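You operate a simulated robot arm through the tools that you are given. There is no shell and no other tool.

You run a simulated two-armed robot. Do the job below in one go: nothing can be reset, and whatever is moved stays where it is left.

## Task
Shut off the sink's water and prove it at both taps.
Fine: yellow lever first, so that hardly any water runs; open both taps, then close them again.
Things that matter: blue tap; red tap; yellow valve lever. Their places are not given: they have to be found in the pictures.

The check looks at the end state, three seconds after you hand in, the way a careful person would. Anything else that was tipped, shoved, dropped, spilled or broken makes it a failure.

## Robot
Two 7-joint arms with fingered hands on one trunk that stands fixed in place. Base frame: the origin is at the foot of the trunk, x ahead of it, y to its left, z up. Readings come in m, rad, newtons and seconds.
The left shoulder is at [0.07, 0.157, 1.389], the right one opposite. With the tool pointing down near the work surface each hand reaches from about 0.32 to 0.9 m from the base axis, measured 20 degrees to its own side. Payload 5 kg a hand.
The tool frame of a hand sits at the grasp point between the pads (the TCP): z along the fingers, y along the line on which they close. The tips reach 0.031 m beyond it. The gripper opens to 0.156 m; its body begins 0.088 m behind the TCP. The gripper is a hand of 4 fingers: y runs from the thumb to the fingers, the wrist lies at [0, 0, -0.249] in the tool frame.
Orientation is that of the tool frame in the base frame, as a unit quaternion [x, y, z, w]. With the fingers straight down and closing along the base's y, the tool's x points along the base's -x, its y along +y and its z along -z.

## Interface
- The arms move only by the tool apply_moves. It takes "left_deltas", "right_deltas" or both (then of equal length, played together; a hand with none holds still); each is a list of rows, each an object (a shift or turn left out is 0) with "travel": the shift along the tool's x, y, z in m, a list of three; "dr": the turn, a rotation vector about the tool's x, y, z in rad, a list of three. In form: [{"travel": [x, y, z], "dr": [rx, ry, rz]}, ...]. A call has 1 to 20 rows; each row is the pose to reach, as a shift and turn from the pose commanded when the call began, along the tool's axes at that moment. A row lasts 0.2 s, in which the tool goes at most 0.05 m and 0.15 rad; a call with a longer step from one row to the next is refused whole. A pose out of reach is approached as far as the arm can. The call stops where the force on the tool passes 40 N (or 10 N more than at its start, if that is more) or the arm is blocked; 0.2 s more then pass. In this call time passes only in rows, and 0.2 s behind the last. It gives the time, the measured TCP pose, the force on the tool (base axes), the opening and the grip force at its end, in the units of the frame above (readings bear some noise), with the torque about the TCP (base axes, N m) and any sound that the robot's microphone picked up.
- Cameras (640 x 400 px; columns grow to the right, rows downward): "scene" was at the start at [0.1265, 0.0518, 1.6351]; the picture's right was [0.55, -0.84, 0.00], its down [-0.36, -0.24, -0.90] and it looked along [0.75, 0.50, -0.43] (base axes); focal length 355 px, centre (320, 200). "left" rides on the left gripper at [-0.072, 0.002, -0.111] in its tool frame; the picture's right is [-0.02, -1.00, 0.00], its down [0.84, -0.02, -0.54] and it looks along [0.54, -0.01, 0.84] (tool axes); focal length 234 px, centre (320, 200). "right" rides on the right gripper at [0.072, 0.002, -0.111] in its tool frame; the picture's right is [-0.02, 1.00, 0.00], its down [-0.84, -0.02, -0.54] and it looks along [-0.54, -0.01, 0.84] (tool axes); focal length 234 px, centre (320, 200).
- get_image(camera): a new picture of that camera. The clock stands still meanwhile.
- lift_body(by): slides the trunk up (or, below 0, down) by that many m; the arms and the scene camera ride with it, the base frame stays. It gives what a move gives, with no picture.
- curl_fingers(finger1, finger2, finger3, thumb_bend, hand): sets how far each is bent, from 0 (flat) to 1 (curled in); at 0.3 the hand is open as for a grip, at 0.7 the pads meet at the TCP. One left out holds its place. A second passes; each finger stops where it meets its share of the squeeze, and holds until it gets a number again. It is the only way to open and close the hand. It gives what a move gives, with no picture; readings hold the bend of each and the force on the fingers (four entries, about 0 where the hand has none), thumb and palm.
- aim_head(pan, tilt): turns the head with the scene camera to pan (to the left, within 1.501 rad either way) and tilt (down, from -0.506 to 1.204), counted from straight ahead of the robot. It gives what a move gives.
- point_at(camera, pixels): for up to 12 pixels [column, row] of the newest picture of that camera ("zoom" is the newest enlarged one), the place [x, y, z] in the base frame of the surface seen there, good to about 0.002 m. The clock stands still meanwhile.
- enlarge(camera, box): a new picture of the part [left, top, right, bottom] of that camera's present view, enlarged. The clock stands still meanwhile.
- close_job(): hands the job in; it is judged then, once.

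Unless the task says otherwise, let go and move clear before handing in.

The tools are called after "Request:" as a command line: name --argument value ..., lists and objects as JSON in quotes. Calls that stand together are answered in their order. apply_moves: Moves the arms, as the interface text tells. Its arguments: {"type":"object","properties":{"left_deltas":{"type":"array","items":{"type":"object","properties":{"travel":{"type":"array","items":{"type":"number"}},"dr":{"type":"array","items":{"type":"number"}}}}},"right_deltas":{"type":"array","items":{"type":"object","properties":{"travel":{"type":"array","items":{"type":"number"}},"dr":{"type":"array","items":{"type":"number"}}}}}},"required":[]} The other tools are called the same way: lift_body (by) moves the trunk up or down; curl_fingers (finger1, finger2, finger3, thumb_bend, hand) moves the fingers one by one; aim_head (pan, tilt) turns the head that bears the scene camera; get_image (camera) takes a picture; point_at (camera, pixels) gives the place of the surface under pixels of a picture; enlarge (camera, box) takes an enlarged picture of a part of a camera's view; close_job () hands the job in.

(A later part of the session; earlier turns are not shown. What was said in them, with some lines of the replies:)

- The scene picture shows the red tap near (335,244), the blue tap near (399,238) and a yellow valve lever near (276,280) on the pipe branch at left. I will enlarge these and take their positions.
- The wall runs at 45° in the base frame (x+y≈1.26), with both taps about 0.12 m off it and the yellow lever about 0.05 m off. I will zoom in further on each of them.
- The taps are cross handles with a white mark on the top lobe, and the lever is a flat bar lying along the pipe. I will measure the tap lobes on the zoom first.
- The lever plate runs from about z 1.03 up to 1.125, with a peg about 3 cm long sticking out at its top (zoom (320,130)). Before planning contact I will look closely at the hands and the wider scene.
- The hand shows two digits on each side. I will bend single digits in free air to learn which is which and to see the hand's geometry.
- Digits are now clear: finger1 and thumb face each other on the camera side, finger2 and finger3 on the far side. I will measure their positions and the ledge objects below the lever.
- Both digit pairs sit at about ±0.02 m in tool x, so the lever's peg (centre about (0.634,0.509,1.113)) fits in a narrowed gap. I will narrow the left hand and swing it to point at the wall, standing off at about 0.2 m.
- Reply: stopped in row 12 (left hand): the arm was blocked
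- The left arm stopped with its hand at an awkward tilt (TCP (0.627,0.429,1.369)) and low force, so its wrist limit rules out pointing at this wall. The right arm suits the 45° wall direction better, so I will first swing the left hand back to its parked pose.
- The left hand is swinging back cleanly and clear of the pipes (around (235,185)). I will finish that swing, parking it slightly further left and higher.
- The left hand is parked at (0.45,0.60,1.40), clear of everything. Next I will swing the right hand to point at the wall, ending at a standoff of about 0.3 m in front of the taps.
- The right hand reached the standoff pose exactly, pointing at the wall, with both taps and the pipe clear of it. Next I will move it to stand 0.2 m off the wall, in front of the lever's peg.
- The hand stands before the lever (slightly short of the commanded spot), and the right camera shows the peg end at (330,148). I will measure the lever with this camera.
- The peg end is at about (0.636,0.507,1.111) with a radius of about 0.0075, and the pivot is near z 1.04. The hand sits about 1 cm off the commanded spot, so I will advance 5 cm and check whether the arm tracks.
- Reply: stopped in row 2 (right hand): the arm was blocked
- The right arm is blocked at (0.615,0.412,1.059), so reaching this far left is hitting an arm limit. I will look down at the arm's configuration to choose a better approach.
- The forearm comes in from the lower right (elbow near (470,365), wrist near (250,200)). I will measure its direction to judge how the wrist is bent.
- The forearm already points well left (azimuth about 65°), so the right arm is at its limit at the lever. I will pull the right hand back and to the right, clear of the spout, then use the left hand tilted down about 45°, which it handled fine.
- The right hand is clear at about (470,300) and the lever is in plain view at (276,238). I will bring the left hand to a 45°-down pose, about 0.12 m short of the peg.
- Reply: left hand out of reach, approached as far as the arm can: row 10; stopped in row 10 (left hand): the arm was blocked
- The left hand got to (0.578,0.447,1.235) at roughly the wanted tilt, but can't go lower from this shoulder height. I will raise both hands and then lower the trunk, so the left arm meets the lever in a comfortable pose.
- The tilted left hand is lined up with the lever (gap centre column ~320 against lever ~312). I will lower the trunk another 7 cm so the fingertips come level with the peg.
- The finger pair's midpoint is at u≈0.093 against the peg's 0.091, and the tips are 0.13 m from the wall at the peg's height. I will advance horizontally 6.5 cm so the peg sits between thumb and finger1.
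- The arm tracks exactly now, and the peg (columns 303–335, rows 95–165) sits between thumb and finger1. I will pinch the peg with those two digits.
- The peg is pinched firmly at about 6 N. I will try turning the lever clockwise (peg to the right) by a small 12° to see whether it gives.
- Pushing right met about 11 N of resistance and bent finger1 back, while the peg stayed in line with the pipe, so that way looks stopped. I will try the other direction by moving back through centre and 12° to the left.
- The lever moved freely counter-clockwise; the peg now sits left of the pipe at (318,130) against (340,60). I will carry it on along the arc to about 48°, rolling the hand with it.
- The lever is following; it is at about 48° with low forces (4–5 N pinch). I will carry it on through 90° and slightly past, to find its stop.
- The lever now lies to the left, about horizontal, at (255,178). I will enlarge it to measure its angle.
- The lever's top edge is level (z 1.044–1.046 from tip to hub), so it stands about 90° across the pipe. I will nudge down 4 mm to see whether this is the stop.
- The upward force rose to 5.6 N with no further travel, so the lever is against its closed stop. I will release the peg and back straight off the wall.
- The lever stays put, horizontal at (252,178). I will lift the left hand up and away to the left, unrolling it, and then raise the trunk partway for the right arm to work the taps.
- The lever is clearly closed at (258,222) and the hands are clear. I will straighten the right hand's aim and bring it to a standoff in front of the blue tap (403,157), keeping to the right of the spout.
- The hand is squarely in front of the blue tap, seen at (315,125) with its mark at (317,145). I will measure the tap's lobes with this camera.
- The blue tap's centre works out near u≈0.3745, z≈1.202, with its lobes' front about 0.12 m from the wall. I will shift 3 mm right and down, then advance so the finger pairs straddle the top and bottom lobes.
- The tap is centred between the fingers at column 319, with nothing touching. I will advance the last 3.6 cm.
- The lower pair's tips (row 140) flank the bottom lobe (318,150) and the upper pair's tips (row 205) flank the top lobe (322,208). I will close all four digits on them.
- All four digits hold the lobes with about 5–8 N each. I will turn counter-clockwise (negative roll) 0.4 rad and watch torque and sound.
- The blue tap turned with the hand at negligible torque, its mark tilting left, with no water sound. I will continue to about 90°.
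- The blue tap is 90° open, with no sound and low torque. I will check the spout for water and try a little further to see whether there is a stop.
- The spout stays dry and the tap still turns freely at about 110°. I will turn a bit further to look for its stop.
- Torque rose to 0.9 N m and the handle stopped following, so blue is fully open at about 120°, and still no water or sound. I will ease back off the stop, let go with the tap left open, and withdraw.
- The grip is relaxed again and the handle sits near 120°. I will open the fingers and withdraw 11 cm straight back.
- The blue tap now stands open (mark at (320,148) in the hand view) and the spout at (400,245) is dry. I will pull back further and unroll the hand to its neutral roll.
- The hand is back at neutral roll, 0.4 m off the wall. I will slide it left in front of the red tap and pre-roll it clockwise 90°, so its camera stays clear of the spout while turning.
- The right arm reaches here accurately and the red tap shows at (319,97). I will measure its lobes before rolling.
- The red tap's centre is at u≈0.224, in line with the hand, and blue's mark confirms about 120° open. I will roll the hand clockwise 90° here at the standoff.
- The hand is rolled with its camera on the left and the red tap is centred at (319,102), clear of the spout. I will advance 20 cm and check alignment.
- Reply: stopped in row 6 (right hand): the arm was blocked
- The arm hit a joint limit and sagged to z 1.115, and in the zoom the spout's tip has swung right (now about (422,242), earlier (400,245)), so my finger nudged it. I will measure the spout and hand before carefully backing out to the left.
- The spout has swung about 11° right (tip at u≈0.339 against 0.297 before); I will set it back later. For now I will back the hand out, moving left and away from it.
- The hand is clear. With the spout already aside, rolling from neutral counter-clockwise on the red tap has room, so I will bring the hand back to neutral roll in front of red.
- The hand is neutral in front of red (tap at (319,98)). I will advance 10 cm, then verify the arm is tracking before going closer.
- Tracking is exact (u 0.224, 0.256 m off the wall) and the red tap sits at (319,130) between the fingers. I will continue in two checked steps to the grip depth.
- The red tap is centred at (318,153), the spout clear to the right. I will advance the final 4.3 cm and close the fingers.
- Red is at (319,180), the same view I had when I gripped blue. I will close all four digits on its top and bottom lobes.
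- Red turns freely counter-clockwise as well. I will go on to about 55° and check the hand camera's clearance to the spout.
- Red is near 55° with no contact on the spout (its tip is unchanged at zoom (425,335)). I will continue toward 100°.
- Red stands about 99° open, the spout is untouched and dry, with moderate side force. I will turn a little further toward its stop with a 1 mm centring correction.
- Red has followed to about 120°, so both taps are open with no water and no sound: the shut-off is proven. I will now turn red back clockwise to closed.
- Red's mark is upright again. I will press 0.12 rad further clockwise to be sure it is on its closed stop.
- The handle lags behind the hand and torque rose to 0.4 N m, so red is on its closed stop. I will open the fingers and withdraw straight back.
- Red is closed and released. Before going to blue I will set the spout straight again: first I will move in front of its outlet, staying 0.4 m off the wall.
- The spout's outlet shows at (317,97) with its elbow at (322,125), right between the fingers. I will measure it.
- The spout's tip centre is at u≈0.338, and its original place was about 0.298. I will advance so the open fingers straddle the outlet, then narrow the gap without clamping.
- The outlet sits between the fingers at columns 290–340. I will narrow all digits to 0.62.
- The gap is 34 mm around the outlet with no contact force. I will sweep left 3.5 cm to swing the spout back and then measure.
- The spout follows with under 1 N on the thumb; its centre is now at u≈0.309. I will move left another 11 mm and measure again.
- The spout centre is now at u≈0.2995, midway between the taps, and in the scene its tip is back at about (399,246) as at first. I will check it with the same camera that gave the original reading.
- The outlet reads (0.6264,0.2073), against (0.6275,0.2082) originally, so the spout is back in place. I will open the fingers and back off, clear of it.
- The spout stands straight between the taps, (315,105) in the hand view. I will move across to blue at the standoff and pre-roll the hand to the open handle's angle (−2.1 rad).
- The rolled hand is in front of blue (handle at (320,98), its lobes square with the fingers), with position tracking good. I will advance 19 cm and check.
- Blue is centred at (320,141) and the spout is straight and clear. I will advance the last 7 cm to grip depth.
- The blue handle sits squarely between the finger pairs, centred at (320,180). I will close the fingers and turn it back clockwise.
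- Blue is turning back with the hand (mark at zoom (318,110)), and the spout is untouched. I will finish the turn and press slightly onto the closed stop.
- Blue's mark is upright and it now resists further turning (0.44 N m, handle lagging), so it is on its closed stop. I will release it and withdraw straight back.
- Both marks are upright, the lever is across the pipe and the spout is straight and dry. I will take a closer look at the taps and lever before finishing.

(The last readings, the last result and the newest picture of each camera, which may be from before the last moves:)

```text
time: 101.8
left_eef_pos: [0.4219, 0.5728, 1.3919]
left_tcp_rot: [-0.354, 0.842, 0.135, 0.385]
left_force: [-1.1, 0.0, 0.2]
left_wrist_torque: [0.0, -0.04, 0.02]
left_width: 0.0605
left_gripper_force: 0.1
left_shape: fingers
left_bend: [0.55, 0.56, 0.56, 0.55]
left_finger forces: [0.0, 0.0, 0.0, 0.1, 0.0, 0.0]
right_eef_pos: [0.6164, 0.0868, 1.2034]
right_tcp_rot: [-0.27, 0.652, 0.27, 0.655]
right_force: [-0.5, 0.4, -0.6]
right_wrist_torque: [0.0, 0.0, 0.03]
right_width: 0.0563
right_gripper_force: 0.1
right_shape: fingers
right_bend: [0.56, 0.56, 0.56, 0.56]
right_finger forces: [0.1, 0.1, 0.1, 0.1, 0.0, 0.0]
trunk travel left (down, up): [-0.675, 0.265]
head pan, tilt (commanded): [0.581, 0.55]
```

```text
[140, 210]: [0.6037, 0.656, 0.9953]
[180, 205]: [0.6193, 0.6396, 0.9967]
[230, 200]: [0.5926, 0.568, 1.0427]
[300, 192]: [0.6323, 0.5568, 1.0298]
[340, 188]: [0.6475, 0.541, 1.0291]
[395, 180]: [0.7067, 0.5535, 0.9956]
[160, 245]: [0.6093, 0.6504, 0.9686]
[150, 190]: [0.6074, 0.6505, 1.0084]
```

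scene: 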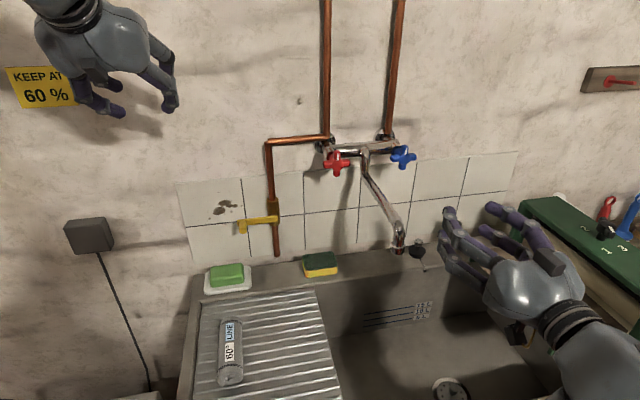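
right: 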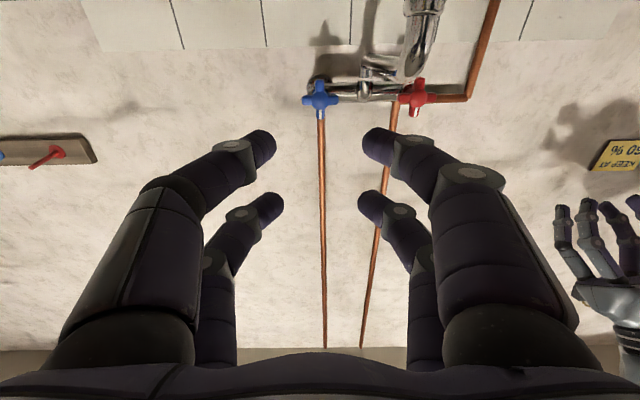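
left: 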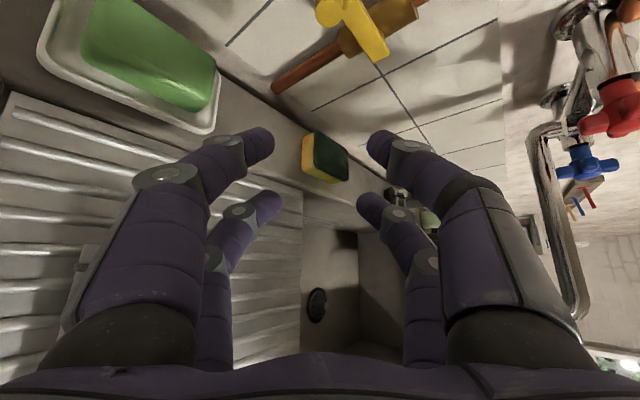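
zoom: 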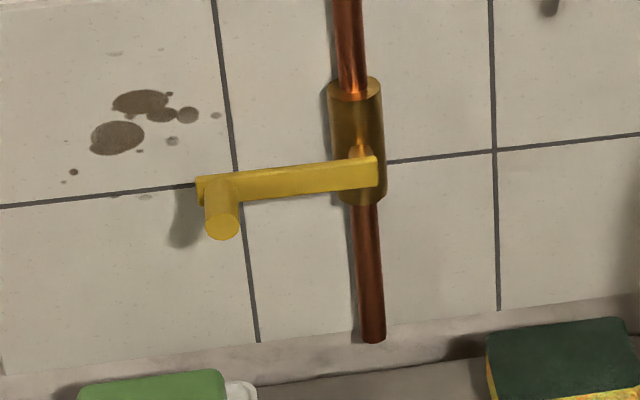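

The lever runs parallel to the horizontal grout line, and both tap marks are upright as at the start. I will pull the right hand further clear and look around to confirm nothing else was disturbed.

Request:
apply_moves --right_deltas '[{"travel": [-0.02, 0, -0.025]}, {"travel": [-0.04, 0, -0.05]}, {"travel": [-0.06, 0, -0.07]}]'

Request:
aim_head --pan 1.1 --tilt 0.6

Request:
get_image --camera "scene"

Request:
aim_head --pan 0.3 --tilt 0.8

Request:
get_image --camera "scene"

```text
time: 102.6
left_eef_pos: [0.423, 0.5734, 1.3916]
left_tcp_rot: [-0.355, 0.842, 0.134, 0.384]
left_force: [1.3, 0.5, 0.5]
left_wrist_torque: [0.02, 0.01, -0.02]
left_width: 0.0608
left_gripper_force: 0.0
left_shape: fingers
left_bend: [0.55, 0.56, 0.56, 0.55]
left_finger forces: [0.0, 0.0, 0.1, 0.0, 0.0, 0.1]
right_eef_pos: [0.5699, 0.0412, 1.26]
right_tcp_rot: [-0.27, 0.653, 0.27, 0.654]
right_force: [0.1, -0.4, 0.7]
right_wrist_torque: [0.02, 0.0, 0.0]
right_width: 0.0564
right_gripper_force: 0.2
right_shape: fingers
right_bend: [0.56, 0.56, 0.56, 0.56]
right_finger forces: [0.0, 0.0, 0.1, 0.1, 0.1, 0.0]
trunk travel left (down, up): [-0.675, 0.265]
head pan, tilt (commanded): [0.581, 0.55]
```

```text
time: 103.5
left_eef_pos: [0.4236, 0.5738, 1.3915]
left_tcp_rot: [-0.355, 0.842, 0.135, 0.384]
left_force: [-0.8, -0.3, -0.2]
left_wrist_torque: [0.02, 0.02, -0.02]
left_width: 0.0607
left_gripper_force: 0.0
left_shape: fingers
left_bend: [0.55, 0.56, 0.56, 0.55]
left_finger forces: [0.0, 0.1, 0.0, 0.0, 0.1, 0.0]
right_eef_pos: [0.5698, 0.0409, 1.2601]
right_tcp_rot: [-0.269, 0.654, 0.269, 0.654]
right_force: [0.6, 0.3, -0.3]
right_wrist_torque: [0.0, -0.03, -0.02]
right_width: 0.0564
right_gripper_force: 0.0
right_shape: fingers
right_bend: [0.56, 0.56, 0.56, 0.56]
right_finger forces: [0.0, 0.0, 0.0, 0.0, 0.0, 0.0]
trunk travel left (down, up): [-0.675, 0.265]
head pan, tilt (commanded): [1.1, 0.6]
```

```text
taken
```

scene: 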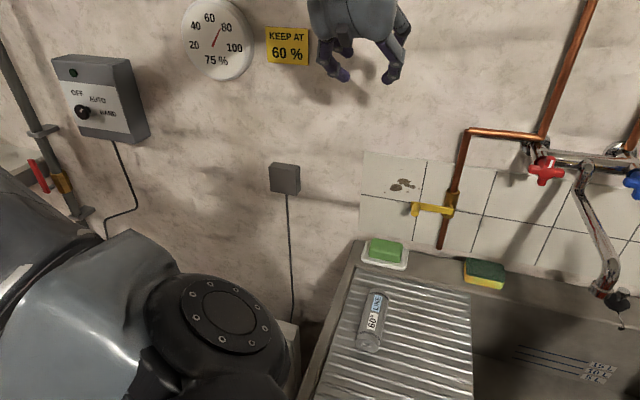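

```text
time: 104.7
left_eef_pos: [0.4241, 0.5741, 1.3921]
left_tcp_rot: [-0.355, 0.842, 0.135, 0.384]
left_force: [0.1, 0.5, -0.2]
left_wrist_torque: [0.0, -0.01, -0.01]
left_width: 0.0608
left_gripper_force: 0.1
left_shape: fingers
left_bend: [0.55, 0.56, 0.56, 0.55]
left_finger forces: [0.1, 0.1, 0.0, 0.1, 0.1, 0.0]
right_eef_pos: [0.5708, 0.0411, 1.2593]
right_tcp_rot: [-0.271, 0.652, 0.27, 0.654]
right_force: [0.3, 0.6, 0.2]
right_wrist_torque: [0.02, 0.02, 0.0]
right_width: 0.0566
right_gripper_force: 0.0
right_shape: fingers
right_bend: [0.56, 0.56, 0.56, 0.56]
right_finger forces: [0.0, 0.0, 0.1, 0.0, 0.0, 0.0]
trunk travel left (down, up): [-0.675, 0.265]
head pan, tilt (commanded): [0.3, 0.799]
```

```text
taken
```

scene: 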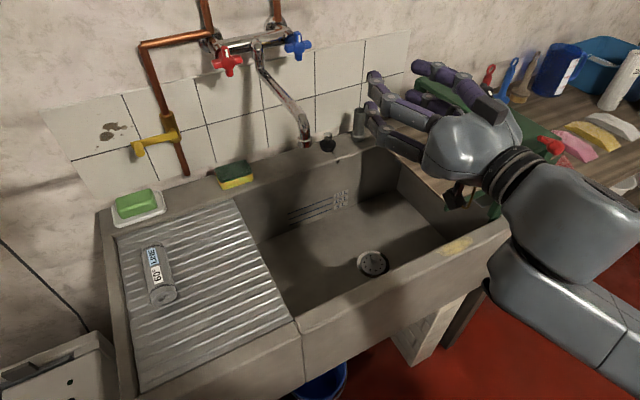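

Everything is in place: the lever is across the pipe at (157,142), both taps are closed, the spout is straight, and the sponge, soap, can and plug are undisturbed, with no water in the sink. Both hands are clear, so I will hand in.

Request:
close_job

```text
The job is handed in.
```

The sink's water is shut off. With the yellow lever closed, I opened both taps to about 120°, and no water came out of the spout and the microphone picked up no sound.

- **Yellow lever:** it turned counter-clockwise onto its stop and now stands straight across the pipe.
- **Taps:** with the lever shut, I opened blue and then red, so both stood open together. I closed red and then blue. Both were pressed onto their closed stops, and their white marks point up as at the start.
- **Spout (unplanned contact):** while I was approaching the red tap, the right arm hit a joint limit and nudged the spout about 11° to the right. I swung it back; the outlet now reads within about 1 mm of its first measured position.

From the pictures, nothing else was moved. Both hands had let go and were clear before I handed in.
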